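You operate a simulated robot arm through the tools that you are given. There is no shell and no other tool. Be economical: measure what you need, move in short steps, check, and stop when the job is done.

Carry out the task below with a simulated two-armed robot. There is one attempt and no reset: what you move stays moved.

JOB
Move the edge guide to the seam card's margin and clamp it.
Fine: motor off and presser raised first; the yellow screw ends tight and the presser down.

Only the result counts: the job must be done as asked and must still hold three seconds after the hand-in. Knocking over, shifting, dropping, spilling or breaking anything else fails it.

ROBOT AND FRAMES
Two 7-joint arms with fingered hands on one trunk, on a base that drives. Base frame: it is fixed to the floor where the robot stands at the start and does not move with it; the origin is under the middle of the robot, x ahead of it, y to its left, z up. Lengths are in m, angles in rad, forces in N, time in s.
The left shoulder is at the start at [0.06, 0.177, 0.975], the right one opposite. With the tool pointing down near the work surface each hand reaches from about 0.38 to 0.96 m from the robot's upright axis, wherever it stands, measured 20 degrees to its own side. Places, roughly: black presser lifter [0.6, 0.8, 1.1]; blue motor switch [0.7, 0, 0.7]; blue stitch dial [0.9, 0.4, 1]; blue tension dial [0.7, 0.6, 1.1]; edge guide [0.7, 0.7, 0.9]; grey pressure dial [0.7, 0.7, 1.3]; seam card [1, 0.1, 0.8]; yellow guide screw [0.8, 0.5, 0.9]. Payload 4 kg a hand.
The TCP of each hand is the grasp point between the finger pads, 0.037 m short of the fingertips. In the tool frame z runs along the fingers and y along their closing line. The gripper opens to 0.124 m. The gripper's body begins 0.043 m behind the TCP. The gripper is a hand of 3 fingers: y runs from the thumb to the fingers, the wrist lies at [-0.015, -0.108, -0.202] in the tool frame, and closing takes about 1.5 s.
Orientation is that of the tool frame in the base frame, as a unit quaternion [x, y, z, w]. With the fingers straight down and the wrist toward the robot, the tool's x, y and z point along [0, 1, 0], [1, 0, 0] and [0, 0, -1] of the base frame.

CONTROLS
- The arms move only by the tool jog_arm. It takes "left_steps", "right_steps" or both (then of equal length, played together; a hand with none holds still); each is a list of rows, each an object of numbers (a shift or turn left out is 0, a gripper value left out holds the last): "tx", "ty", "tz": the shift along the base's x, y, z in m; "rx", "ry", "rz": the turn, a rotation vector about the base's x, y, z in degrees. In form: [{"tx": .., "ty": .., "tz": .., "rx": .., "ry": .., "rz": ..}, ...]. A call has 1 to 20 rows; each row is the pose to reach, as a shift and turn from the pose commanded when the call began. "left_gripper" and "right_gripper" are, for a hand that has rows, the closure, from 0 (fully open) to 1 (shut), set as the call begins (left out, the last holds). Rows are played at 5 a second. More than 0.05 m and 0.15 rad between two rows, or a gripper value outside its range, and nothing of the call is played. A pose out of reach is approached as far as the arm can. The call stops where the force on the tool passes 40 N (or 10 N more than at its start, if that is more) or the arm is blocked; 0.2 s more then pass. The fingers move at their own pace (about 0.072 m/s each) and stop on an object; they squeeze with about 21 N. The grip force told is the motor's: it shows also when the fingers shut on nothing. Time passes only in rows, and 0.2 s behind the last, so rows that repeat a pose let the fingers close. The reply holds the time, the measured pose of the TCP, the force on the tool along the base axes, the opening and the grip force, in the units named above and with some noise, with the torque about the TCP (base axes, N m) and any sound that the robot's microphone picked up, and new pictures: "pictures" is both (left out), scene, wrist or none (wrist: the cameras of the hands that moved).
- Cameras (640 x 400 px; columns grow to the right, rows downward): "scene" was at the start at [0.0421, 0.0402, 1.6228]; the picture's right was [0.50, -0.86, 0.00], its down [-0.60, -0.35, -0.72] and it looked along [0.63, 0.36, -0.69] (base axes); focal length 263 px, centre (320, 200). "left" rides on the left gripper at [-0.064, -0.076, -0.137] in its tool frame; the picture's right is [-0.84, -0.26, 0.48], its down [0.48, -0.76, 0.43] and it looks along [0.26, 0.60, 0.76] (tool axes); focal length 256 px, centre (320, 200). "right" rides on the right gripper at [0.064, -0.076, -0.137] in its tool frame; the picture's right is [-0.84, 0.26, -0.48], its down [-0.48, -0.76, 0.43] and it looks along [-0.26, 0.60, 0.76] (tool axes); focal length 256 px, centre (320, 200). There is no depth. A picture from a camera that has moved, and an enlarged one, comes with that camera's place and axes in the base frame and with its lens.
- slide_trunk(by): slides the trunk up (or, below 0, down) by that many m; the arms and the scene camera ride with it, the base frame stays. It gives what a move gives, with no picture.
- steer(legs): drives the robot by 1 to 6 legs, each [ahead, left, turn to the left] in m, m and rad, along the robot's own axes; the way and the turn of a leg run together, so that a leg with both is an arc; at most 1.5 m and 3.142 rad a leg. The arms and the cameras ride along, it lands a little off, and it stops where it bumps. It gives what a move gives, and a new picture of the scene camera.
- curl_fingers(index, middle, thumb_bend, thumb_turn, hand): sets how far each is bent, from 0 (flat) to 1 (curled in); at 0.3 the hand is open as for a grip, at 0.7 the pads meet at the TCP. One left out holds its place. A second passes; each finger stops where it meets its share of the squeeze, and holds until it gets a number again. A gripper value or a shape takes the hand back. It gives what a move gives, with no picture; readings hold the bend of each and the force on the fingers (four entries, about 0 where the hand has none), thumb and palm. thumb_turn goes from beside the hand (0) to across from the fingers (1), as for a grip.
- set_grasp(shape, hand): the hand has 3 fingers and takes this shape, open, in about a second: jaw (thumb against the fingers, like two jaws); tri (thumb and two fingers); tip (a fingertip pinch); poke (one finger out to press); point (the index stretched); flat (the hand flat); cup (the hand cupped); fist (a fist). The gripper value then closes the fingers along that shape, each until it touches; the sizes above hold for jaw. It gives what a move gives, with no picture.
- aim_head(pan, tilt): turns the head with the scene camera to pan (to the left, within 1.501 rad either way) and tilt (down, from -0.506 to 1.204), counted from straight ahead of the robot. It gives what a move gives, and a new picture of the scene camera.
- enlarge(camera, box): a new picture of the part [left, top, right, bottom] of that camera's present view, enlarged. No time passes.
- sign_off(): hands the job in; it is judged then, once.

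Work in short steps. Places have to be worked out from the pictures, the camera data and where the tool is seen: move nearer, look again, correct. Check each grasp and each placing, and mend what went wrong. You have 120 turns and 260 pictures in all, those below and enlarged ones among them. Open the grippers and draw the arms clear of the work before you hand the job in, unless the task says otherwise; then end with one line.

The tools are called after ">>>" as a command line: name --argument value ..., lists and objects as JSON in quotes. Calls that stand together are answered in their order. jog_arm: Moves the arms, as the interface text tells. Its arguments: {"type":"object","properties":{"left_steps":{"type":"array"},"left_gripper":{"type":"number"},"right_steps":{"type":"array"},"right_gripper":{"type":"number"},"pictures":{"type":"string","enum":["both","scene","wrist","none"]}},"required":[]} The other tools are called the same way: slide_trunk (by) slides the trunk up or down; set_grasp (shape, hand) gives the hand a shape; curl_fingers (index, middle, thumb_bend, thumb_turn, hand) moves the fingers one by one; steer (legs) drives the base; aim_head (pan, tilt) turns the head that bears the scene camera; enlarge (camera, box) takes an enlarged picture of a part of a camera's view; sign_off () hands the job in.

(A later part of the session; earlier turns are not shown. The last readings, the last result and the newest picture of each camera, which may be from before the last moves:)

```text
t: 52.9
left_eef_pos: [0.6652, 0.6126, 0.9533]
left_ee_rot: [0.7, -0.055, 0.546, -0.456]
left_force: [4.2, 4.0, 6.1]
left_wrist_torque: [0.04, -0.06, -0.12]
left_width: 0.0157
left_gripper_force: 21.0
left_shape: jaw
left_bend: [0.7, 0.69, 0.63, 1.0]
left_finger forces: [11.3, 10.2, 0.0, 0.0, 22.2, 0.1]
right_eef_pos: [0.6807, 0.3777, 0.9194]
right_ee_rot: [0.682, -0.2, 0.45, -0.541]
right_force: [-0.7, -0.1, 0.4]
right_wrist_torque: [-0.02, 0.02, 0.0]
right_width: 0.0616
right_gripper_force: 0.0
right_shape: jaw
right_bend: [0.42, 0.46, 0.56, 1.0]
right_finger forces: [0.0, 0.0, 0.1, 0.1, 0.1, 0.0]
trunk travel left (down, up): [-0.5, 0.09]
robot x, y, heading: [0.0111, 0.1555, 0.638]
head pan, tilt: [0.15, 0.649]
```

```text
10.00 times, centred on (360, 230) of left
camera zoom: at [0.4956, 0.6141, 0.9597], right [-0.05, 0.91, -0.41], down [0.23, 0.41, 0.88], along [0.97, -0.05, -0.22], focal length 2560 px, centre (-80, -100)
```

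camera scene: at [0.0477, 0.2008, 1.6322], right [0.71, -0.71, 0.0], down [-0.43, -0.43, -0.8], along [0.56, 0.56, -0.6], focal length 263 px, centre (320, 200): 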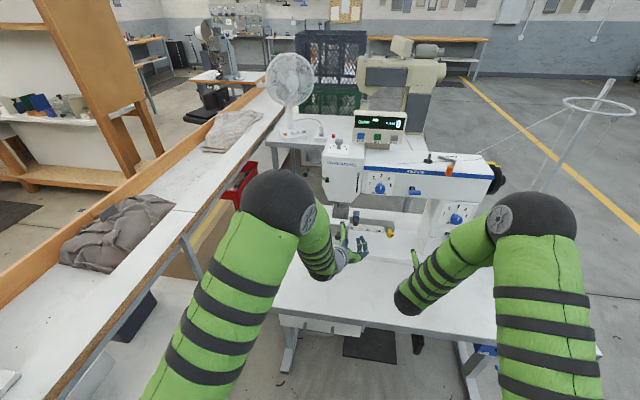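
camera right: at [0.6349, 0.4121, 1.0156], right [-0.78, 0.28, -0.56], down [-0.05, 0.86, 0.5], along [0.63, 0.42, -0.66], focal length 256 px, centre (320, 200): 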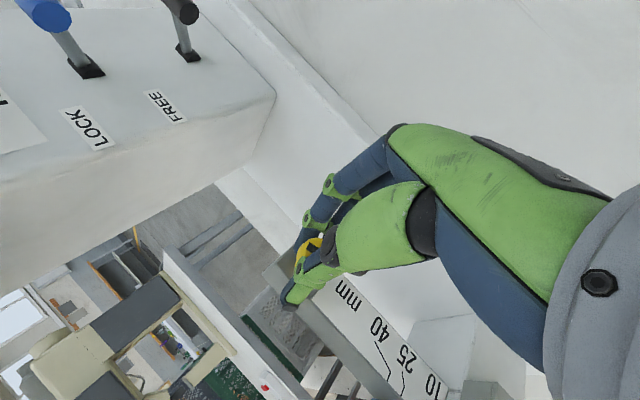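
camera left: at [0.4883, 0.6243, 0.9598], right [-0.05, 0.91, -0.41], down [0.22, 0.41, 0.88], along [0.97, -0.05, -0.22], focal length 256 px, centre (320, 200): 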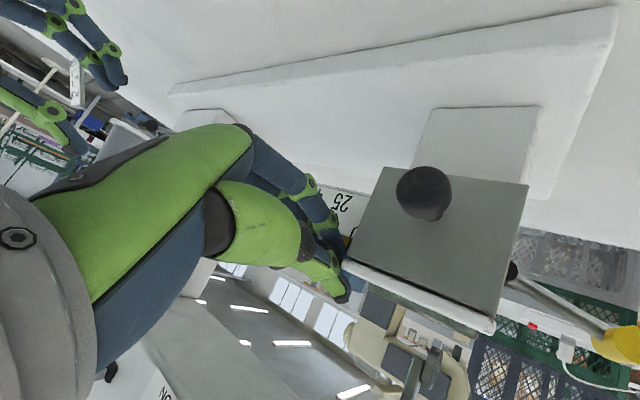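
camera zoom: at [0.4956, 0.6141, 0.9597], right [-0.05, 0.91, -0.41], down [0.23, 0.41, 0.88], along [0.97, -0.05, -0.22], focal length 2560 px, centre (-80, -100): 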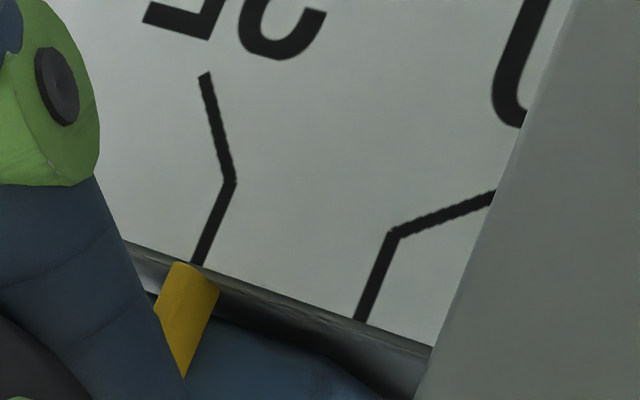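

Parallax (camera looks ~39° off the machine's normal) makes the reading uncertain by 1–2 mm. I release the guide, back off, and look square-on with the left camera; the right hand makes room.

>>> jog_arm --left_steps '[{"tz": 0}, {"tz": 0}, {"tz": 0}, {"tz": 0}, {"tx": -0.032, "ty": -0.024}, {"tx": -0.065, "ty": -0.047}, {"tx": -0.0726, "ty": -0.053}]' --right_steps '[{"tz": 0}, {"tz": 0}, {"tz": 0}, {"tz": 0}, {"tx": 0, "ty": -0.03}, {"tx": 0.0, "ty": -0.06}, {"tx": 0.007, "ty": -0.094}]' --left_gripper 0.4 --pictures "none"

>>> enlarge --camera "scene" --box '[330, 200, 394, 240]'

>>> jog_arm --left_steps '[{"tx": 0.02, "ty": -0.027}, {"tx": 0.04, "ty": -0.054}, {"tx": 0.059, "ty": -0.081}]' --pictures "wrist"

```text
t: 54.5
left_eef_pos: [0.5923, 0.5579, 0.9534]
left_ee_rot: [0.7, -0.055, 0.547, -0.456]
left_force: [-0.1, 0.2, -0.5]
left_wrist_torque: [0.0, -0.03, -0.01]
left_width: 0.0742
left_gripper_force: 0.0
left_shape: jaw
left_bend: [0.38, 0.42, 0.53, 0.99]
left_finger forces: [0.0, 0.0, 0.1, 0.0, 0.1, 0.0]
right_eef_pos: [0.6879, 0.2821, 0.9181]
right_ee_rot: [0.682, -0.2, 0.449, -0.541]
right_force: [-0.6, 0.0, -0.2]
right_wrist_torque: [0.0, -0.03, -0.02]
right_width: 0.0616
right_gripper_force: 0.0
right_shape: jaw
right_bend: [0.42, 0.46, 0.56, 1.0]
right_finger forces: [0.0, 0.0, 0.0, 0.0, 0.0, 0.0]
trunk travel left (down, up): [-0.5, 0.09]
robot x, y, heading: [0.0087, 0.1564, 0.634]
head pan, tilt: [0.15, 0.649]
```

```text
10.00 times, centred on (362, 220) of scene
camera zoom: at [0.0476, 0.2008, 1.6322], right [0.71, -0.71, 0.0], down [-0.43, -0.43, -0.8], along [0.56, 0.56, -0.6], focal length 2630 px, centre (-100, 0)
```

zoom: 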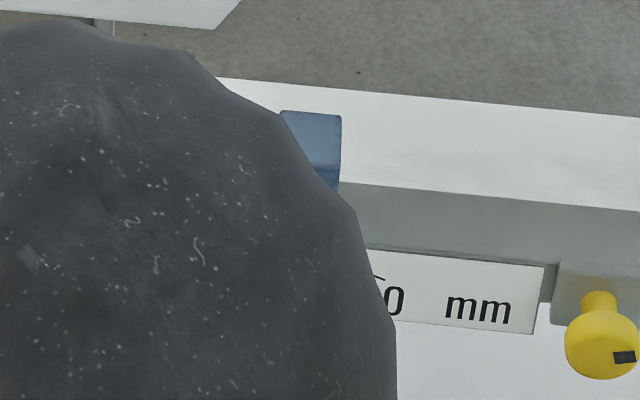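

```text
t: 55.3
left_eef_pos: [0.6516, 0.4789, 0.9536]
left_ee_rot: [0.7, -0.055, 0.546, -0.457]
left_force: [-0.2, -0.2, 0.1]
left_wrist_torque: [-0.02, 0.01, 0.02]
left_width: 0.0741
left_gripper_force: 0.2
left_shape: jaw
left_bend: [0.38, 0.42, 0.53, 0.99]
left_finger forces: [0.0, 0.0, 0.0, 0.0, 0.0, 0.0]
right_eef_pos: [0.6869, 0.2822, 0.9203]
right_ee_rot: [0.681, -0.201, 0.45, -0.541]
right_force: [0.1, -1.4, 0.7]
right_wrist_torque: [0.0, 0.02, 0.0]
right_width: 0.0618
right_gripper_force: 0.1
right_shape: jaw
right_bend: [0.42, 0.46, 0.56, 1.0]
right_finger forces: [0.0, 0.0, 0.0, 0.1, 0.0, 0.1]
trunk travel left (down, up): [-0.5, 0.09]
robot x, y, heading: [0.0095, 0.1574, 0.635]
head pan, tilt: [0.15, 0.649]
camera left: at [0.4825, 0.48, 0.96], right [-0.05, 0.91, -0.41], down [0.22, 0.41, 0.88], along [0.97, -0.05, -0.22], focal length 256 px, centre (320, 200)
```

left: 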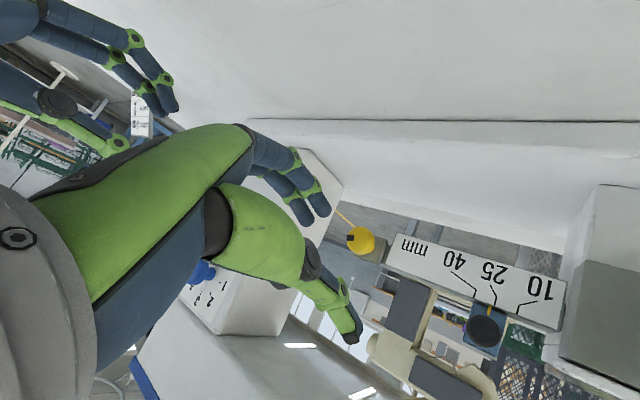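

Good square-on view. Enlarging the pointer region.

>>> enlarge --camera "left" --box '[445, 270, 541, 330]'

```text
6.67 times, centred on (493, 300) of left
camera zoom: at [0.4825, 0.48, 0.96], right [-0.05, 0.91, -0.41], down [0.22, 0.41, 0.88], along [0.97, -0.05, -0.22], focal length 1707 px, centre (-833, -467)
```

zoom: 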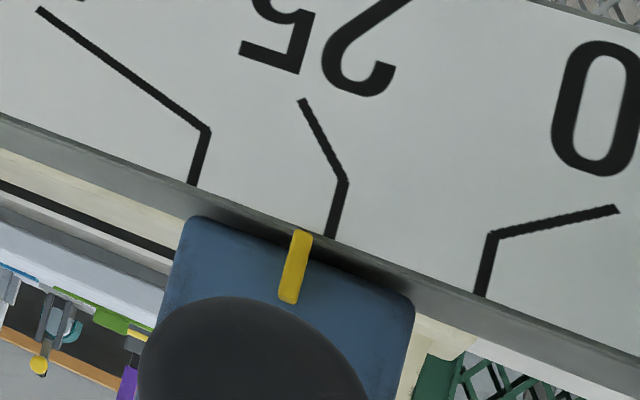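

The square-on view shows the pointer about 3 mm past 25 (opening the hand nudged it). I'll nudge the guide back left by pushing the knob's right side with closed left fingers; first I move to the right of the knob.

>>> jog_arm --left_steps '[{"tx": -0.006, "ty": 0.008}, {"tx": -0.012, "ty": 0.016}, {"tx": -0.0188, "ty": 0.0259}, {"tx": -0.0188, "ty": 0.0259}, {"tx": -0.0188, "ty": 0.0259}, {"tx": 0.015, "ty": 0.05}, {"tx": 0.047, "ty": 0.0739}]' --left_gripper 1 --pictures "wrist"

>>> enlarge --camera "left" --box '[320, 190, 448, 270]'

```text
t: 56.9
left_eef_pos: [0.6979, 0.5525, 0.9506]
left_ee_rot: [0.7, -0.056, 0.546, -0.457]
left_force: [0.4, 1.0, -1.3]
left_wrist_torque: [-0.01, 0.0, 0.02]
left_width: 0.0
left_gripper_force: 20.9
left_shape: jaw
left_bend: [0.7, 0.7, 0.7, 1.0]
left_finger forces: [0.0, 0.0, 0.0, 0.1, 0.0, 0.0]
right_eef_pos: [0.6884, 0.2823, 0.9196]
right_ee_rot: [0.683, -0.2, 0.448, -0.542]
right_force: [0.6, -0.1, 0.0]
right_wrist_torque: [-0.01, 0.0, 0.01]
right_width: 0.0618
right_gripper_force: 0.1
right_shape: jaw
right_bend: [0.42, 0.46, 0.56, 1.0]
right_finger forces: [0.0, 0.1, 0.1, 0.0, 0.1, 0.1]
trunk travel left (down, up): [-0.5, 0.09]
robot x, y, heading: [0.0092, 0.1596, 0.639]
head pan, tilt: [0.15, 0.649]
camera left: at [0.529, 0.5542, 0.9581], right [-0.05, 0.91, -0.41], down [0.23, 0.41, 0.88], along [0.97, -0.05, -0.23], focal length 256 px, centre (320, 200)
```

left: 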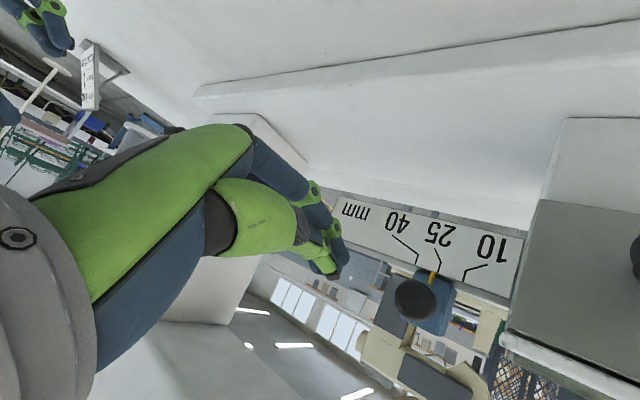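

```text
5.00 times, centred on (384, 230) of left
camera zoom: at [0.529, 0.5542, 0.9581], right [-0.05, 0.91, -0.41], down [0.23, 0.41, 0.88], along [0.97, -0.05, -0.23], focal length 1280 px, centre (0, 50)
```

zoom: 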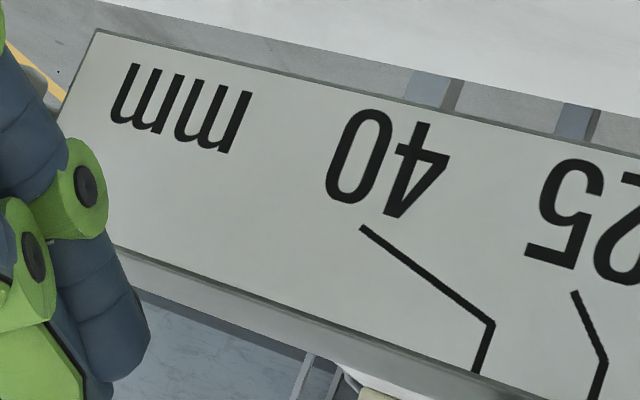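

The fingertips sit right of the knob with about 2–3 cm gap. I move 18 mm left and look.

>>> jog_arm --left_steps '[{"tx": -0.0035, "ty": 0.0049}, {"tx": -0.0071, "ty": 0.0097}, {"tx": -0.0106, "ty": 0.0145}]' --pictures "none"

>>> enlarge --camera "left" --box '[310, 200, 438, 290]'

```text
t: 57.7
left_eef_pos: [0.6868, 0.5678, 0.9532]
left_ee_rot: [0.7, -0.056, 0.547, -0.456]
left_force: [-0.4, 0.2, 0.6]
left_wrist_torque: [-0.03, 0.0, -0.01]
left_width: 0.0
left_gripper_force: 20.8
left_shape: jaw
left_bend: [0.7, 0.7, 0.7, 1.0]
left_finger forces: [0.0, 0.0, 0.0, 0.0, 0.1, 0.0]
right_eef_pos: [0.6879, 0.2826, 0.9217]
right_ee_rot: [0.682, -0.201, 0.45, -0.541]
right_force: [0.2, 0.4, 0.5]
right_wrist_torque: [0.01, 0.01, -0.02]
right_width: 0.0614
right_gripper_force: 0.1
right_shape: jaw
right_bend: [0.42, 0.46, 0.56, 1.0]
right_finger forces: [0.0, 0.0, 0.0, 0.1, 0.0, 0.0]
trunk travel left (down, up): [-0.5, 0.09]
robot x, y, heading: [0.0072, 0.1583, 0.637]
head pan, tilt: [0.15, 0.649]
```

```text
4.44 times, centred on (374, 245) of left
camera zoom: at [0.5182, 0.5683, 0.9592], right [-0.05, 0.91, -0.41], down [0.23, 0.41, 0.88], along [0.97, -0.05, -0.22], focal length 1138 px, centre (80, 0)
```

zoom: 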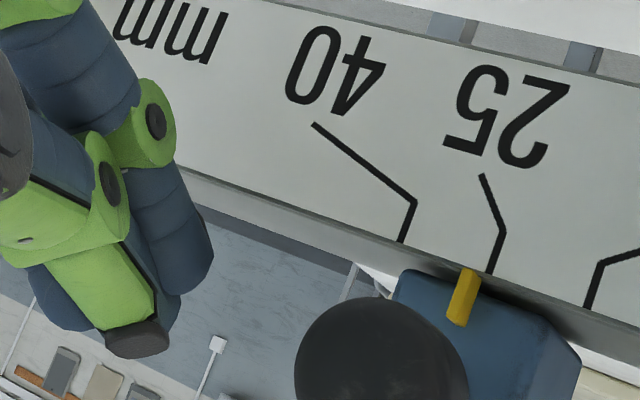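

About 12 mm gap remains. I move 10 mm, then step by 1 mm watching force.

>>> jog_arm --left_steps '[{"tx": -0.003, "ty": 0.004}, {"tx": -0.0059, "ty": 0.0081}, {"tx": -0.0065, "ty": 0.0089}]' --pictures "none"

>>> enlarge --camera "left" --box '[310, 200, 438, 290]'

```text
t: 58.5
left_eef_pos: [0.681, 0.5767, 0.9534]
left_ee_rot: [0.7, -0.056, 0.546, -0.456]
left_force: [0.6, -0.1, -0.7]
left_wrist_torque: [0.0, 0.01, 0.02]
left_width: 0.0
left_gripper_force: 20.8
left_shape: jaw
left_bend: [0.7, 0.7, 0.7, 1.0]
left_finger forces: [0.0, 0.0, 0.0, 0.0, 0.0, 0.0]
right_eef_pos: [0.6867, 0.2823, 0.9201]
right_ee_rot: [0.682, -0.2, 0.449, -0.541]
right_force: [-1.0, 0.2, -0.2]
right_wrist_torque: [0.0, 0.01, -0.01]
right_width: 0.0614
right_gripper_force: 0.1
right_shape: jaw
right_bend: [0.42, 0.46, 0.56, 1.0]
right_finger forces: [0.0, 0.0, 0.1, 0.0, 0.1, 0.0]
trunk travel left (down, up): [-0.5, 0.09]
robot x, y, heading: [0.0095, 0.1583, 0.633]
head pan, tilt: [0.15, 0.649]
```

```text
4.44 times, centred on (374, 245) of left
camera zoom: at [0.512, 0.5775, 0.9596], right [-0.05, 0.91, -0.41], down [0.23, 0.41, 0.88], along [0.97, -0.05, -0.22], focal length 1138 px, centre (80, 0)
```

zoom: 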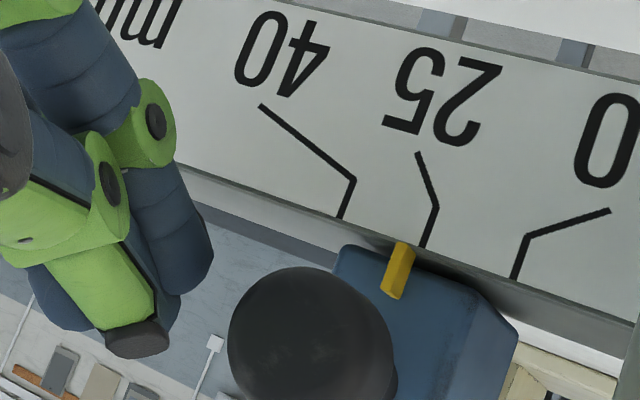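

About 3 mm gap left. I move 5 mm in 1 mm rows.

>>> jog_arm --left_steps '[{"tx": -0.0006, "ty": 0.0008}, {"tx": -0.0012, "ty": 0.0016}, {"tx": -0.0018, "ty": 0.0024}, {"tx": -0.0024, "ty": 0.0032}, {"tx": -0.0029, "ty": 0.004}]' --pictures "none"

>>> enlarge --camera "left" --box '[310, 200, 438, 290]'

```text
t: 59.7
left_eef_pos: [0.6775, 0.58, 0.9521]
left_ee_rot: [0.701, -0.053, 0.545, -0.457]
left_force: [-0.5, 0.4, -0.7]
left_wrist_torque: [0.01, -0.02, -0.01]
left_width: 0.0
left_gripper_force: 21.0
left_shape: jaw
left_bend: [0.7, 0.7, 0.7, 1.0]
left_finger forces: [0.1, 0.0, 0.0, 0.0, 0.0, 0.0]
right_eef_pos: [0.6874, 0.282, 0.9187]
right_ee_rot: [0.682, -0.201, 0.449, -0.541]
right_force: [-0.8, -0.3, -0.1]
right_wrist_torque: [0.01, -0.01, 0.02]
right_width: 0.0616
right_gripper_force: 0.2
right_shape: jaw
right_bend: [0.42, 0.46, 0.56, 1.0]
right_finger forces: [0.0, 0.0, 0.0, 0.0, 0.0, 0.0]
trunk travel left (down, up): [-0.5, 0.09]
robot x, y, heading: [0.01, 0.1576, 0.633]
head pan, tilt: [0.15, 0.649]
```

```text
4.44 times, centred on (374, 245) of left
camera zoom: at [0.5091, 0.5814, 0.9595], right [-0.05, 0.91, -0.41], down [0.23, 0.41, 0.88], along [0.97, -0.05, -0.22], focal length 1138 px, centre (80, 0)
```

zoom: 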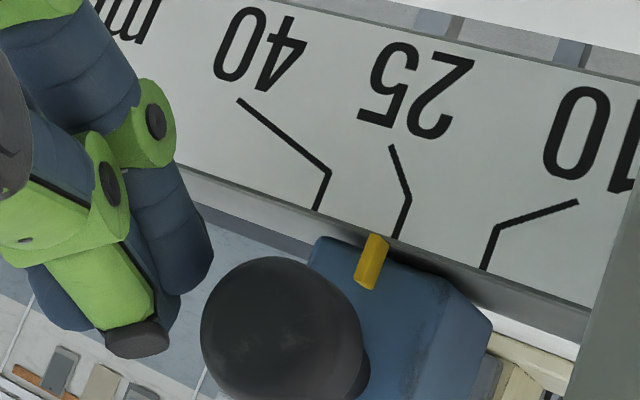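

Still not in contact. Three more mm.

>>> jog_arm --left_steps '[{"tx": -0.0006, "ty": 0.0008}, {"tx": -0.0012, "ty": 0.0016}, {"tx": -0.0018, "ty": 0.0024}, {"tx": -0.0018, "ty": 0.0024}]' --pictures "none"

>>> enlarge --camera "left" --box '[310, 200, 438, 290]'

```text
t: 60.7
left_eef_pos: [0.6759, 0.5829, 0.9532]
left_ee_rot: [0.7, -0.055, 0.546, -0.457]
left_force: [-1.1, -0.2, -0.3]
left_wrist_torque: [-0.02, 0.01, 0.03]
left_width: 0.0
left_gripper_force: 20.8
left_shape: jaw
left_bend: [0.7, 0.7, 0.7, 1.0]
left_finger forces: [0.0, 0.1, 0.1, 0.2, 0.0, 0.0]
right_eef_pos: [0.6873, 0.2834, 0.9193]
right_ee_rot: [0.682, -0.201, 0.449, -0.541]
right_force: [-0.2, 0.2, -0.2]
right_wrist_torque: [0.01, 0.01, 0.0]
right_width: 0.0618
right_gripper_force: 0.1
right_shape: jaw
right_bend: [0.42, 0.46, 0.56, 1.0]
right_finger forces: [0.0, 0.0, 0.0, 0.1, 0.1, 0.0]
trunk travel left (down, up): [-0.5, 0.09]
robot x, y, heading: [0.0074, 0.1632, 0.633]
head pan, tilt: [0.15, 0.649]
```

```text
4.44 times, centred on (374, 245) of left
camera zoom: at [0.507, 0.5836, 0.9593], right [-0.05, 0.91, -0.41], down [0.23, 0.41, 0.88], along [0.97, -0.05, -0.22], focal length 1138 px, centre (80, 0)
```

zoom: 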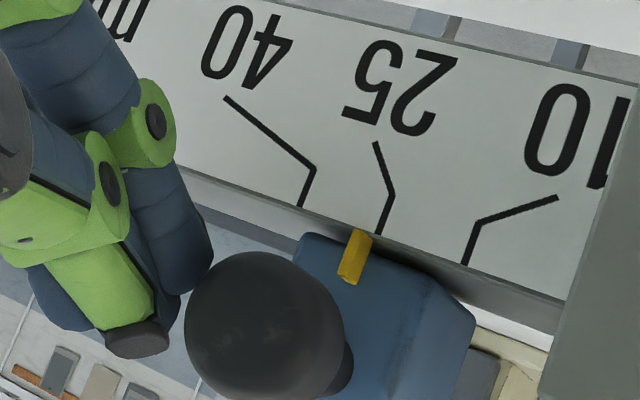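

Nearly touching; continue 4 mm in fine steps.

>>> jog_arm --left_steps '[{"tx": -0.0006, "ty": 0.0008}, {"tx": -0.0012, "ty": 0.0016}, {"tx": -0.0018, "ty": 0.0024}, {"tx": -0.0024, "ty": 0.0032}, {"tx": -0.0024, "ty": 0.0032}]' --pictures "none"

>>> enlarge --camera "left" --box '[310, 200, 438, 290]'

```text
t: 61.9
left_eef_pos: [0.6734, 0.5858, 0.9519]
left_ee_rot: [0.7, -0.055, 0.546, -0.457]
left_force: [-1.0, -0.4, 0.3]
left_wrist_torque: [0.01, 0.02, 0.01]
left_width: 0.0
left_gripper_force: 21.2
left_shape: jaw
left_bend: [0.7, 0.7, 0.7, 1.0]
left_finger forces: [0.0, 0.1, 0.0, 0.0, 0.0, 0.0]
right_eef_pos: [0.6872, 0.2825, 0.9183]
right_ee_rot: [0.682, -0.2, 0.449, -0.541]
right_force: [0.3, 0.6, -0.1]
right_wrist_torque: [0.01, 0.0, 0.0]
right_width: 0.0614
right_gripper_force: 0.0
right_shape: jaw
right_bend: [0.42, 0.46, 0.56, 1.0]
right_finger forces: [0.1, 0.1, 0.0, 0.0, 0.1, 0.1]
trunk travel left (down, up): [-0.5, 0.09]
robot x, y, heading: [0.0092, 0.1593, 0.636]
head pan, tilt: [0.15, 0.649]
```

```text
4.44 times, centred on (374, 245) of left
camera zoom: at [0.5046, 0.5865, 0.9595], right [-0.05, 0.91, -0.41], down [0.23, 0.41, 0.88], along [0.97, -0.05, -0.23], focal length 1138 px, centre (80, 0)
```

zoom: 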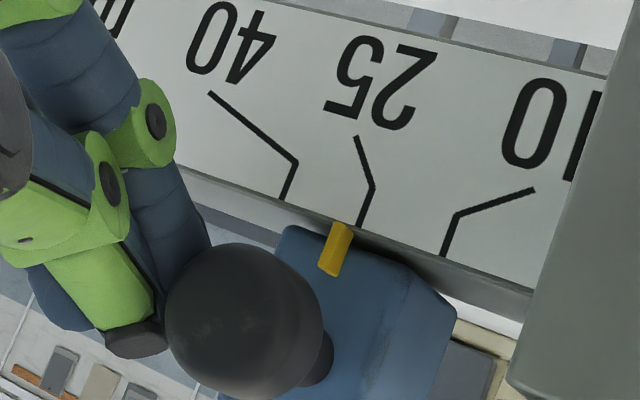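

No contact yet; offset unchanged. I continue 4 mm more.

>>> jog_arm --left_steps '[{"tx": -0.0006, "ty": 0.0008}, {"tx": -0.0012, "ty": 0.0016}, {"tx": -0.0018, "ty": 0.0024}, {"tx": -0.0024, "ty": 0.0032}, {"tx": -0.0024, "ty": 0.0032}]' --pictures "none"

>>> enlarge --camera "left" --box '[310, 200, 438, 290]'

```text
t: 63.1
left_eef_pos: [0.6714, 0.5883, 0.9517]
left_ee_rot: [0.7, -0.056, 0.547, -0.457]
left_force: [0.0, -0.3, 0.5]
left_wrist_torque: [-0.04, -0.04, 0.0]
left_width: 0.0
left_gripper_force: 20.6
left_shape: jaw
left_bend: [0.7, 0.7, 0.7, 1.0]
left_finger forces: [0.1, 0.0, 0.0, 0.0, 0.0, 0.0]
right_eef_pos: [0.6873, 0.2824, 0.9191]
right_ee_rot: [0.682, -0.201, 0.449, -0.541]
right_force: [-0.2, -0.7, -0.3]
right_wrist_torque: [0.02, -0.02, 0.0]
right_width: 0.0618
right_gripper_force: 0.0
right_shape: jaw
right_bend: [0.42, 0.46, 0.56, 1.0]
right_finger forces: [0.1, 0.0, 0.1, 0.0, 0.0, 0.0]
trunk travel left (down, up): [-0.5, 0.09]
robot x, y, heading: [0.0061, 0.1575, 0.634]
head pan, tilt: [0.15, 0.649]
```

```text
4.44 times, centred on (374, 245) of left
camera zoom: at [0.5022, 0.5899, 0.9595], right [-0.05, 0.91, -0.41], down [0.23, 0.41, 0.88], along [0.97, -0.05, -0.23], focal length 1138 px, centre (80, 0)
```

zoom: 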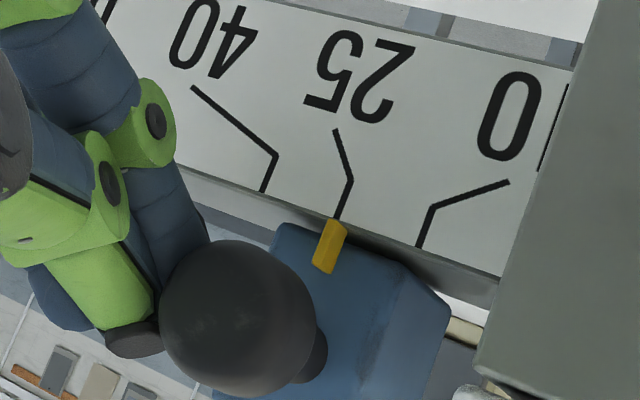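

The pointer has moved onto the 25 line. I withdraw the fingers to the right and back, and verify square-on.

>>> jog_arm --left_steps '[{"tx": 0.006, "ty": -0.008}, {"tx": 0.015, "ty": -0.02}, {"tx": 0.02, "ty": -0.04}, {"tx": 0.005, "ty": -0.07}, {"tx": -0.02, "ty": -0.105}]' --pictures "wrist"

>>> enlarge --camera "left" --box '[420, 260, 516, 320]'

```text
t: 64.3
left_eef_pos: [0.6507, 0.4825, 0.9519]
left_ee_rot: [0.7, -0.055, 0.546, -0.457]
left_force: [-0.6, 0.5, -0.3]
left_wrist_torque: [0.03, 0.04, 0.04]
left_width: 0.0
left_gripper_force: 21.5
left_shape: jaw
left_bend: [0.7, 0.7, 0.7, 1.0]
left_finger forces: [0.0, 0.0, 0.0, 0.1, 0.1, 0.0]
right_eef_pos: [0.6868, 0.2826, 0.92]
right_ee_rot: [0.682, -0.2, 0.449, -0.542]
right_force: [-0.6, -0.2, 0.1]
right_wrist_torque: [0.03, 0.02, -0.01]
right_width: 0.0617
right_gripper_force: 0.0
right_shape: jaw
right_bend: [0.42, 0.46, 0.56, 1.0]
right_finger forces: [0.0, 0.0, 0.0, 0.0, 0.0, 0.0]
trunk travel left (down, up): [-0.5, 0.09]
robot x, y, heading: [0.0144, 0.1575, 0.641]
head pan, tilt: [0.15, 0.649]
camera left: at [0.4812, 0.4842, 0.9597], right [-0.05, 0.91, -0.41], down [0.23, 0.41, 0.88], along [0.97, -0.05, -0.22], focal length 256 px, centre (320, 200)
```

left: 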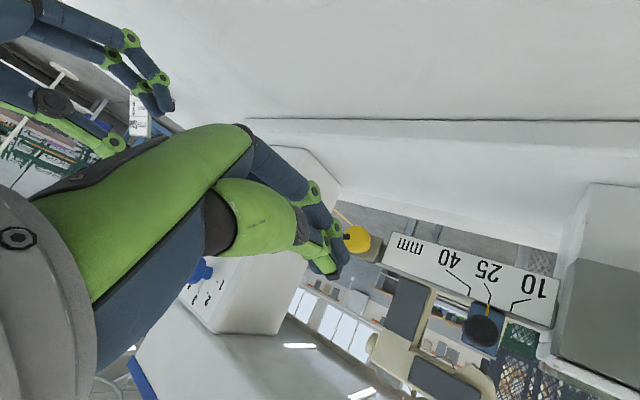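

```text
6.67 times, centred on (468, 290) of left
camera zoom: at [0.4812, 0.4842, 0.9597], right [-0.05, 0.91, -0.41], down [0.23, 0.41, 0.88], along [0.97, -0.05, -0.22], focal length 1707 px, centre (-667, -400)
```

zoom: 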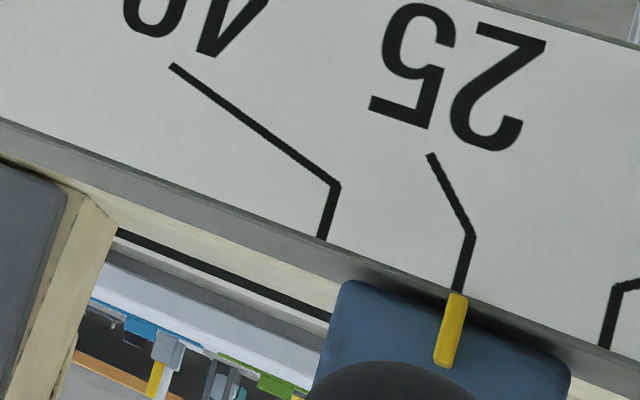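

The pointer is exactly on 25. Now I clear the left hand to the left/up, then return the right hand to just short of the screw.

>>> jog_arm --left_steps '[{"tx": -0.026, "ty": 0.022, "tz": 0.014}, {"tx": -0.053, "ty": 0.044, "tz": 0.027}, {"tx": -0.079, "ty": 0.066, "tz": 0.04}, {"tx": -0.105, "ty": 0.088, "tz": 0.053}, {"tx": -0.132, "ty": 0.11, "tz": 0.067}, {"tx": -0.158, "ty": 0.132, "tz": 0.08}]' --pictures "none"

>>> jog_arm --right_steps '[{"tx": -0.013, "ty": 0.04}, {"tx": -0.026, "ty": 0.08}, {"tx": -0.039, "ty": 0.12}, {"tx": -0.052, "ty": 0.159}, {"tx": -0.02, "ty": 0.182}, {"tx": 0.01, "ty": 0.204}]' --pictures "both"

>>> enlarge --camera "scene" --box '[330, 200, 426, 260]'

```text
t: 65.7
left_eef_pos: [0.4934, 0.6154, 1.0331]
left_ee_rot: [0.7, -0.055, 0.546, -0.457]
left_force: [0.5, -0.4, 0.0]
left_wrist_torque: [0.03, -0.01, -0.02]
left_width: 0.0
left_gripper_force: 20.3
left_shape: jaw
left_bend: [0.7, 0.7, 0.7, 1.0]
left_finger forces: [0.1, 0.0, 0.1, 0.0, 0.0, 0.1]
right_eef_pos: [0.688, 0.2835, 0.9186]
right_ee_rot: [0.682, -0.199, 0.449, -0.541]
right_force: [0.1, -0.5, 0.4]
right_wrist_torque: [-0.02, 0.01, -0.02]
right_width: 0.0618
right_gripper_force: 0.1
right_shape: jaw
right_bend: [0.42, 0.46, 0.56, 1.0]
right_finger forces: [0.0, 0.1, 0.0, 0.0, 0.1, 0.0]
trunk travel left (down, up): [-0.5, 0.09]
robot x, y, heading: [0.009, 0.1582, 0.639]
head pan, tilt: [0.15, 0.649]
```

```text
t: 67.1
left_eef_pos: [0.494, 0.6156, 1.0329]
left_ee_rot: [0.7, -0.055, 0.545, -0.457]
left_force: [-0.1, 0.5, -1.0]
left_wrist_torque: [0.01, -0.02, -0.02]
left_width: 0.0
left_gripper_force: 20.3
left_shape: jaw
left_bend: [0.7, 0.7, 0.7, 1.0]
left_finger forces: [0.1, 0.0, 0.1, 0.1, 0.0, 0.0]
right_eef_pos: [0.6978, 0.4854, 0.919]
right_ee_rot: [0.683, -0.199, 0.449, -0.541]
right_force: [0.1, -0.3, -0.2]
right_wrist_torque: [0.01, 0.01, 0.04]
right_width: 0.0617
right_gripper_force: 0.1
right_shape: jaw
right_bend: [0.42, 0.46, 0.56, 1.0]
right_finger forces: [0.1, 0.0, 0.1, 0.0, 0.0, 0.1]
trunk travel left (down, up): [-0.5, 0.09]
robot x, y, heading: [0.0096, 0.1567, 0.636]
head pan, tilt: [0.15, 0.649]
camera scene: at [0.0476, 0.2016, 1.6322], right [0.71, -0.71, 0.0], down [-0.43, -0.43, -0.8], along [0.56, 0.56, -0.6], focal length 263 px, centre (320, 200)
camera right: at [0.6016, 0.387, 1.0156], right [-0.78, 0.28, -0.56], down [-0.05, 0.86, 0.5], along [0.63, 0.42, -0.66], focal length 256 px, centre (320, 200)
```

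scene: 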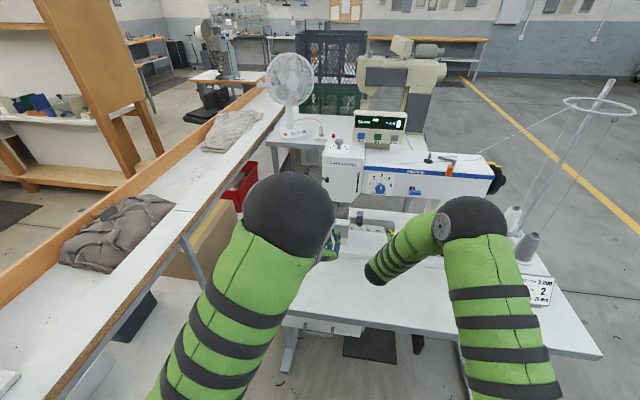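
right: 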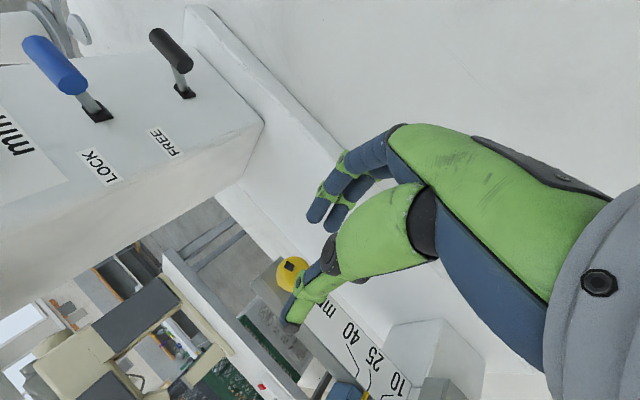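

```text
6.67 times, centred on (378, 230) of scene
camera zoom: at [0.0476, 0.2016, 1.6322], right [0.71, -0.71, 0.0], down [-0.43, -0.43, -0.8], along [0.56, 0.56, -0.6], focal length 1753 px, centre (-67, 0)
```

zoom: 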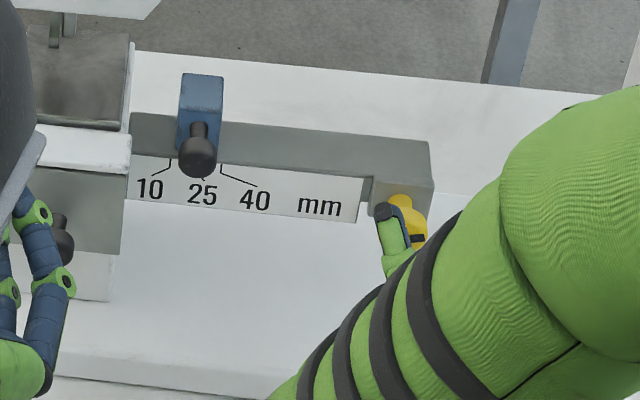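

The screw is between thumb and fingers. I advance 4 cm and close.

>>> jog_arm --right_steps '[{"tx": 0.016, "ty": 0.013}, {"tx": 0.033, "ty": 0.0263}]' --pictures "none"

>>> jog_arm --right_steps '[{"tz": 0}, {"tz": 0}, {"tz": 0}, {"tz": 0}, {"tz": 0}]' --right_gripper 1 --pictures "wrist"

```text
t: 67.7
left_eef_pos: [0.4923, 0.6162, 1.034]
left_ee_rot: [0.7, -0.056, 0.546, -0.457]
left_force: [-0.7, 0.2, 0.1]
left_wrist_torque: [0.01, 0.01, 0.0]
left_width: 0.0
left_gripper_force: 21.1
left_shape: jaw
left_bend: [0.7, 0.7, 0.7, 1.0]
left_finger forces: [0.0, 0.0, 0.1, 0.0, 0.0, 0.1]
right_eef_pos: [0.7315, 0.5138, 0.92]
right_ee_rot: [0.682, -0.2, 0.449, -0.541]
right_force: [0.0, 0.8, -0.1]
right_wrist_torque: [-0.02, 0.03, -0.02]
right_width: 0.062
right_gripper_force: 0.1
right_shape: jaw
right_bend: [0.42, 0.46, 0.56, 1.0]
right_finger forces: [0.0, 0.0, 0.0, 0.1, 0.0, 0.0]
trunk travel left (down, up): [-0.5, 0.09]
robot x, y, heading: [0.0101, 0.1616, 0.633]
head pan, tilt: [0.15, 0.649]
```

```text
t: 68.9
left_eef_pos: [0.4932, 0.6151, 1.0318]
left_ee_rot: [0.7, -0.055, 0.546, -0.457]
left_force: [-0.7, 0.2, 0.1]
left_wrist_torque: [-0.01, 0.03, 0.01]
left_width: 0.0001
left_gripper_force: 21.0
left_shape: jaw
left_bend: [0.7, 0.7, 0.7, 1.0]
left_finger forces: [0.0, 0.0, 0.1, 0.1, 0.0, 0.0]
right_eef_pos: [0.7301, 0.5141, 0.9201]
right_ee_rot: [0.682, -0.2, 0.449, -0.542]
right_force: [-0.6, 3.0, 3.2]
right_wrist_torque: [0.0, -0.01, 0.09]
right_width: 0.022
right_gripper_force: 20.7
right_shape: jaw
right_bend: [0.66, 0.7, 0.61, 1.0]
right_finger forces: [13.3, 7.5, 0.0, 0.0, 24.0, 0.0]
trunk travel left (down, up): [-0.5, 0.09]
robot x, y, heading: [0.0067, 0.1632, 0.635]
head pan, tilt: [0.15, 0.649]
camera right: at [0.6339, 0.4145, 1.0167], right [-0.78, 0.28, -0.56], down [-0.05, 0.86, 0.5], along [0.63, 0.42, -0.66], focal length 256 px, centre (320, 200)
```

right: 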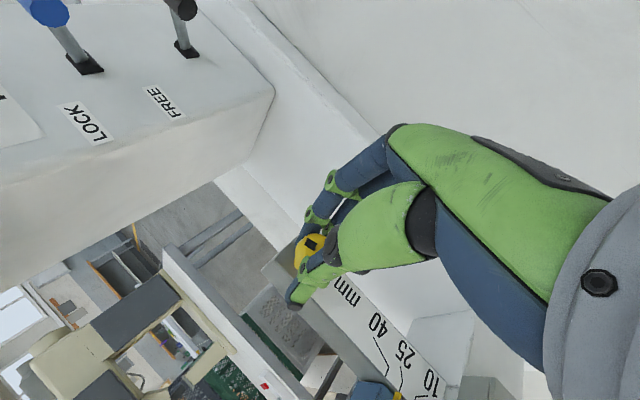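

Gripped again. I turn it clockwise 112° in 8° rows back toward tight.

>>> jog_arm --right_steps '[{"rx": 6.5, "ry": 4.7}, {"rx": 12.9, "ry": 9.4}, {"rx": 19.4, "ry": 14.1}, {"rx": 25.9, "ry": 18.8}, {"rx": 32.3, "ry": 23.6}, {"rx": 38.8, "ry": 28.3}, {"rx": 45.3, "ry": 33}, {"rx": 51.7, "ry": 37.7}, {"rx": 58.2, "ry": 42.4}, {"rx": 64.7, "ry": 47.1}, {"rx": 71.2, "ry": 51.9}, {"rx": 77.6, "ry": 56.6}, {"rx": 84.1, "ry": 61.3}, {"rx": 90.6, "ry": 66}]' --pictures "wrist"

>>> enlarge --camera "scene" --box '[330, 200, 426, 260]'

```text
t: 71.9
left_eef_pos: [0.4952, 0.6125, 1.0328]
left_ee_rot: [0.7, -0.055, 0.546, -0.457]
left_force: [0.6, 0.4, 0.4]
left_wrist_torque: [0.03, 0.01, 0.01]
left_width: 0.0
left_gripper_force: 20.9
left_shape: jaw
left_bend: [0.7, 0.7, 0.7, 1.0]
left_finger forces: [0.1, 0.1, 0.0, 0.1, 0.0, 0.0]
right_eef_pos: [0.731, 0.511, 0.92]
right_ee_rot: [-0.235, 0.677, 0.217, 0.663]
right_force: [17.7, -8.6, 19.6]
right_wrist_torque: [0.28, -0.62, -0.32]
right_width: 0.0217
right_gripper_force: 20.4
right_shape: jaw
right_bend: [0.68, 0.7, 0.6, 1.0]
right_finger forces: [14.5, 25.7, 0.1, 0.0, 27.1, 0.0]
trunk travel left (down, up): [-0.5, 0.09]
robot x, y, heading: [0.0129, 0.1569, 0.628]
head pan, tilt: [0.15, 0.649]
camera right: at [0.6695, 0.3655, 0.8625], right [-0.53, -0.06, 0.85], down [0.81, -0.33, 0.48], along [0.25, 0.94, 0.22], focal length 256 px, centre (320, 200)
```

right: 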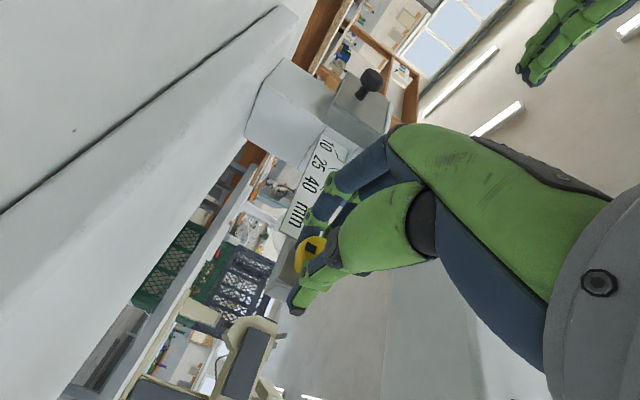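

```text
6.67 times, centred on (378, 230) of scene
camera zoom: at [0.0475, 0.1994, 1.6324], right [0.71, -0.71, 0.0], down [-0.43, -0.43, -0.8], along [0.56, 0.56, -0.6], focal length 1753 px, centre (-67, 0)
```

zoom: 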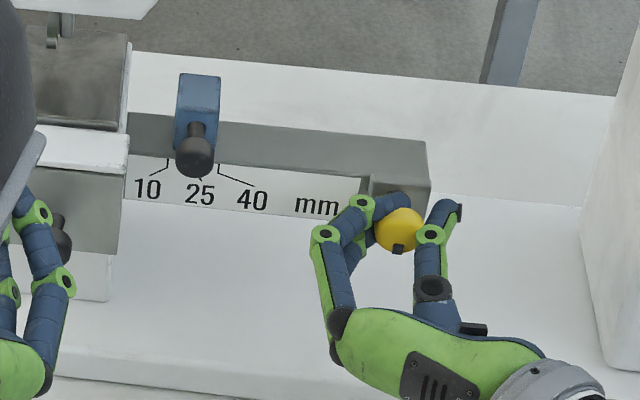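

The mark is back at the bottom and force is rising, i.e. tightening. I try 12° more to be sure it's tight.

>>> jog_arm --right_steps '[{"rx": 4.8, "ry": 3.5}, {"rx": 9.7, "ry": 7.1}]' --pictures "none"

>>> enlarge --camera "scene" --box '[358, 215, 422, 255]'

```text
t: 72.5
left_eef_pos: [0.4941, 0.6141, 1.0339]
left_ee_rot: [0.7, -0.055, 0.546, -0.457]
left_force: [0.9, 0.6, -0.3]
left_wrist_torque: [0.01, 0.04, 0.02]
left_width: 0.0
left_gripper_force: 20.8
left_shape: jaw
left_bend: [0.7, 0.7, 0.7, 1.0]
left_finger forces: [0.0, 0.0, 0.1, 0.1, 0.0, 0.1]
right_eef_pos: [0.7327, 0.5104, 0.9201]
right_ee_rot: [-0.164, 0.696, 0.288, 0.637]
right_force: [17.6, -14.8, 15.3]
right_wrist_torque: [0.09, -0.81, -0.49]
right_width: 0.0215
right_gripper_force: 21.2
right_shape: jaw
right_bend: [0.68, 0.7, 0.6, 1.0]
right_finger forces: [19.2, 32.3, 0.0, 0.0, 26.4, 0.0]
trunk travel left (down, up): [-0.5, 0.09]
robot x, y, heading: [0.0091, 0.1586, 0.635]
head pan, tilt: [0.15, 0.649]
```

```text
10.00 times, centred on (390, 235) of scene
camera zoom: at [0.0477, 0.1991, 1.6322], right [0.71, -0.71, 0.0], down [-0.43, -0.43, -0.8], along [0.56, 0.56, -0.6], focal length 2630 px, centre (-380, -150)
```

zoom: 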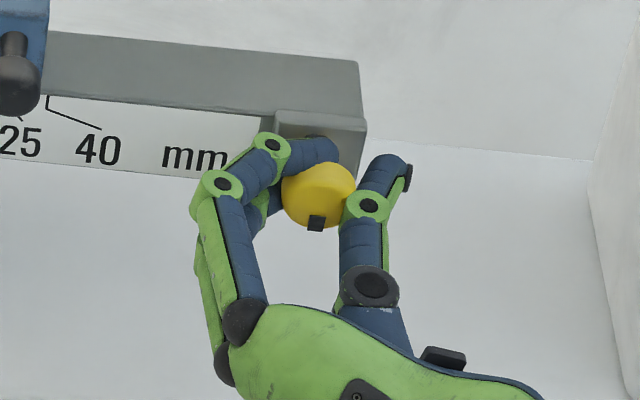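

The hand turned on but the mark stayed at the bottom: the screw is at its tight stop. I release and back off.

>>> jog_arm --right_steps '[{"tz": 0}, {"tz": 0}, {"tz": 0}, {"tz": 0}, {"tx": -0.032, "ty": -0.024}, {"tx": -0.065, "ty": -0.047}, {"tx": -0.097, "ty": -0.071}, {"tx": -0.08, "ty": -0.105}, {"tx": -0.065, "ty": -0.145}]' --right_gripper 0.4 --pictures "none"

>>> enlarge --camera "scene" --box '[330, 200, 426, 260]'

```text
t: 74.5
left_eef_pos: [0.4924, 0.6155, 1.0323]
left_ee_rot: [0.7, -0.055, 0.545, -0.457]
left_force: [0.8, 0.3, -0.5]
left_wrist_torque: [0.05, -0.02, 0.0]
left_width: 0.0001
left_gripper_force: 20.8
left_shape: jaw
left_bend: [0.7, 0.7, 0.7, 1.0]
left_finger forces: [0.1, 0.0, 0.0, 0.0, 0.0, 0.0]
right_eef_pos: [0.666, 0.3675, 0.9194]
right_ee_rot: [-0.167, 0.697, 0.287, 0.636]
right_force: [0.1, -0.1, -0.7]
right_wrist_torque: [-0.03, -0.01, -0.02]
right_width: 0.074
right_gripper_force: 0.1
right_shape: jaw
right_bend: [0.38, 0.42, 0.53, 0.99]
right_finger forces: [0.0, 0.0, 0.0, 0.0, 0.0, 0.0]
trunk travel left (down, up): [-0.5, 0.09]
robot x, y, heading: [0.0077, 0.1587, 0.634]
head pan, tilt: [0.15, 0.649]
```

```text
6.67 times, centred on (378, 230) of scene
camera zoom: at [0.0473, 0.2008, 1.6322], right [0.71, -0.71, 0.0], down [-0.43, -0.43, -0.8], along [0.56, 0.56, -0.6], focal length 1753 px, centre (-67, 0)
```

zoom: 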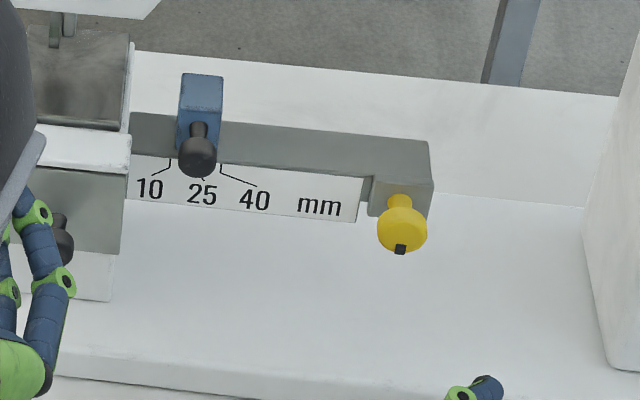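

The guide is still at 25 and the screw tight. Next the left hand goes above the raised lifter knob (≈ l 0.295, z 1.175) to press the presser down.

>>> jog_arm --left_steps '[{"tx": -0.01, "ty": 0.014, "tz": 0.04}, {"tx": -0.02, "ty": 0.027, "tz": 0.08}, {"tx": -0.03, "ty": 0.041, "tz": 0.12}, {"tx": -0.04, "ty": 0.055, "tz": 0.16}, {"tx": -0.05, "ty": 0.0687, "tz": 0.2}]' --pictures "both"

>>> enlarge --camera "scene" --box '[290, 140, 386, 200]'

```text
t: 75.7
left_eef_pos: [0.4425, 0.6851, 1.233]
left_ee_rot: [0.7, -0.054, 0.546, -0.457]
left_force: [-0.3, 0.8, -1.0]
left_wrist_torque: [0.02, -0.01, 0.01]
left_width: 0.0002
left_gripper_force: 20.7
left_shape: jaw
left_bend: [0.7, 0.7, 0.7, 1.0]
left_finger forces: [0.0, 0.0, 0.0, 0.1, 0.0, 0.0]
right_eef_pos: [0.6637, 0.368, 0.9207]
right_ee_rot: [-0.167, 0.696, 0.287, 0.636]
right_force: [-0.3, 0.3, -0.1]
right_wrist_torque: [0.01, 0.01, -0.01]
right_width: 0.0744
right_gripper_force: 0.0
right_shape: jaw
right_bend: [0.38, 0.42, 0.53, 0.99]
right_finger forces: [0.0, 0.0, 0.0, 0.0, 0.1, 0.0]
trunk travel left (down, up): [-0.5, 0.09]
robot x, y, heading: [0.0078, 0.1587, 0.632]
head pan, tilt: [0.15, 0.649]
camera scene: at [0.0466, 0.2015, 1.6322], right [0.71, -0.71, 0.0], down [-0.43, -0.43, -0.8], along [0.56, 0.56, -0.6], focal length 263 px, centre (320, 200)
camera left: at [0.2733, 0.686, 1.2407], right [-0.05, 0.91, -0.41], down [0.23, 0.41, 0.88], along [0.97, -0.05, -0.23], focal length 256 px, centre (320, 200)
```

scene: 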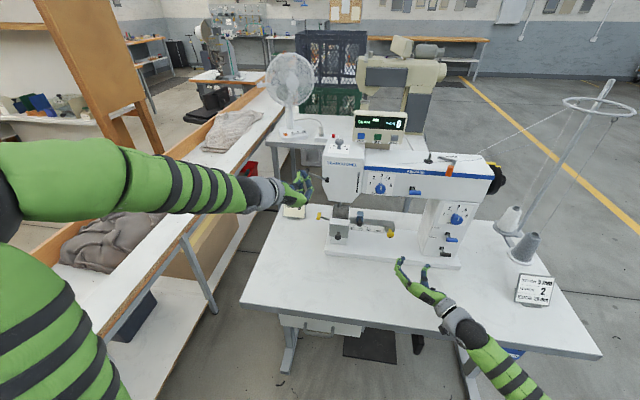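
left: 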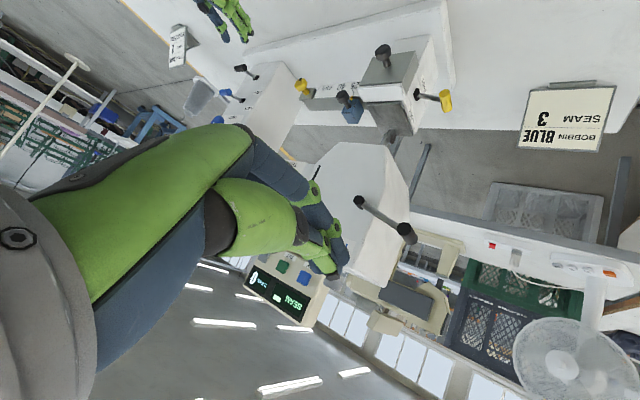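

```text
6.67 times, centred on (338, 170) of scene
camera zoom: at [0.0466, 0.2015, 1.6322], right [0.71, -0.71, 0.0], down [-0.43, -0.43, -0.8], along [0.56, 0.56, -0.6], focal length 1753 px, centre (200, 400)
```

zoom: 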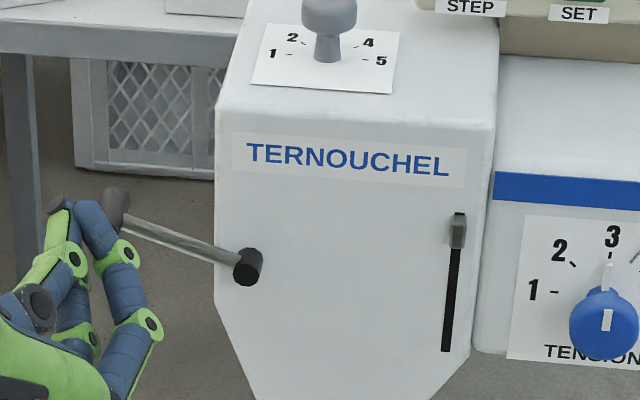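

Knob located at ≈ (0.563, 0.778, 1.169). I move forward over it, then press down gently.

>>> jog_arm --left_steps '[{"tx": 0.034, "ty": 0.025}, {"tx": 0.069, "ty": 0.05}, {"tx": 0.1034, "ty": 0.0754}]' --pictures "wrist"

>>> enlarge --camera "scene" --box '[290, 140, 386, 200]'

```text
t: 76.5
left_eef_pos: [0.5476, 0.7604, 1.2328]
left_ee_rot: [0.7, -0.055, 0.547, -0.456]
left_force: [-0.6, -0.8, 0.5]
left_wrist_torque: [0.01, -0.01, 0.01]
left_width: 0.0
left_gripper_force: 21.2
left_shape: jaw
left_bend: [0.7, 0.7, 0.7, 1.0]
left_finger forces: [0.0, 0.1, 0.0, 0.0, 0.0, 0.1]
right_eef_pos: [0.6667, 0.3677, 0.9184]
right_ee_rot: [-0.168, 0.697, 0.287, 0.636]
right_force: [0.0, -0.8, 0.0]
right_wrist_torque: [0.04, 0.03, 0.0]
right_width: 0.0745
right_gripper_force: 0.1
right_shape: jaw
right_bend: [0.38, 0.42, 0.53, 0.99]
right_finger forces: [0.0, 0.0, 0.0, 0.0, 0.0, 0.1]
trunk travel left (down, up): [-0.5, 0.09]
robot x, y, heading: [0.0083, 0.1586, 0.635]
head pan, tilt: [0.15, 0.649]
camera left: at [0.3788, 0.7609, 1.2391], right [-0.05, 0.91, -0.41], down [0.23, 0.41, 0.88], along [0.97, -0.05, -0.23], focal length 256 px, centre (320, 200)
```

left: 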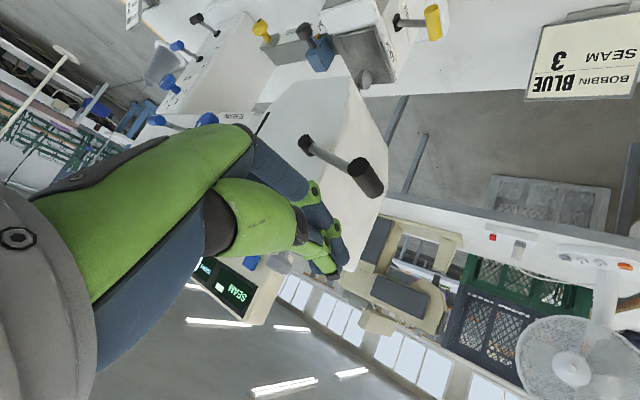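

```text
6.67 times, centred on (338, 170) of scene
camera zoom: at [0.048, 0.2018, 1.6321], right [0.71, -0.71, 0.0], down [-0.43, -0.43, -0.8], along [0.56, 0.56, -0.6], focal length 1753 px, centre (200, 400)
```

zoom: 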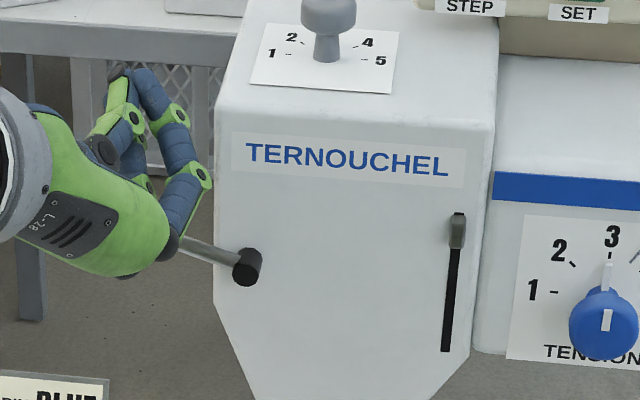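

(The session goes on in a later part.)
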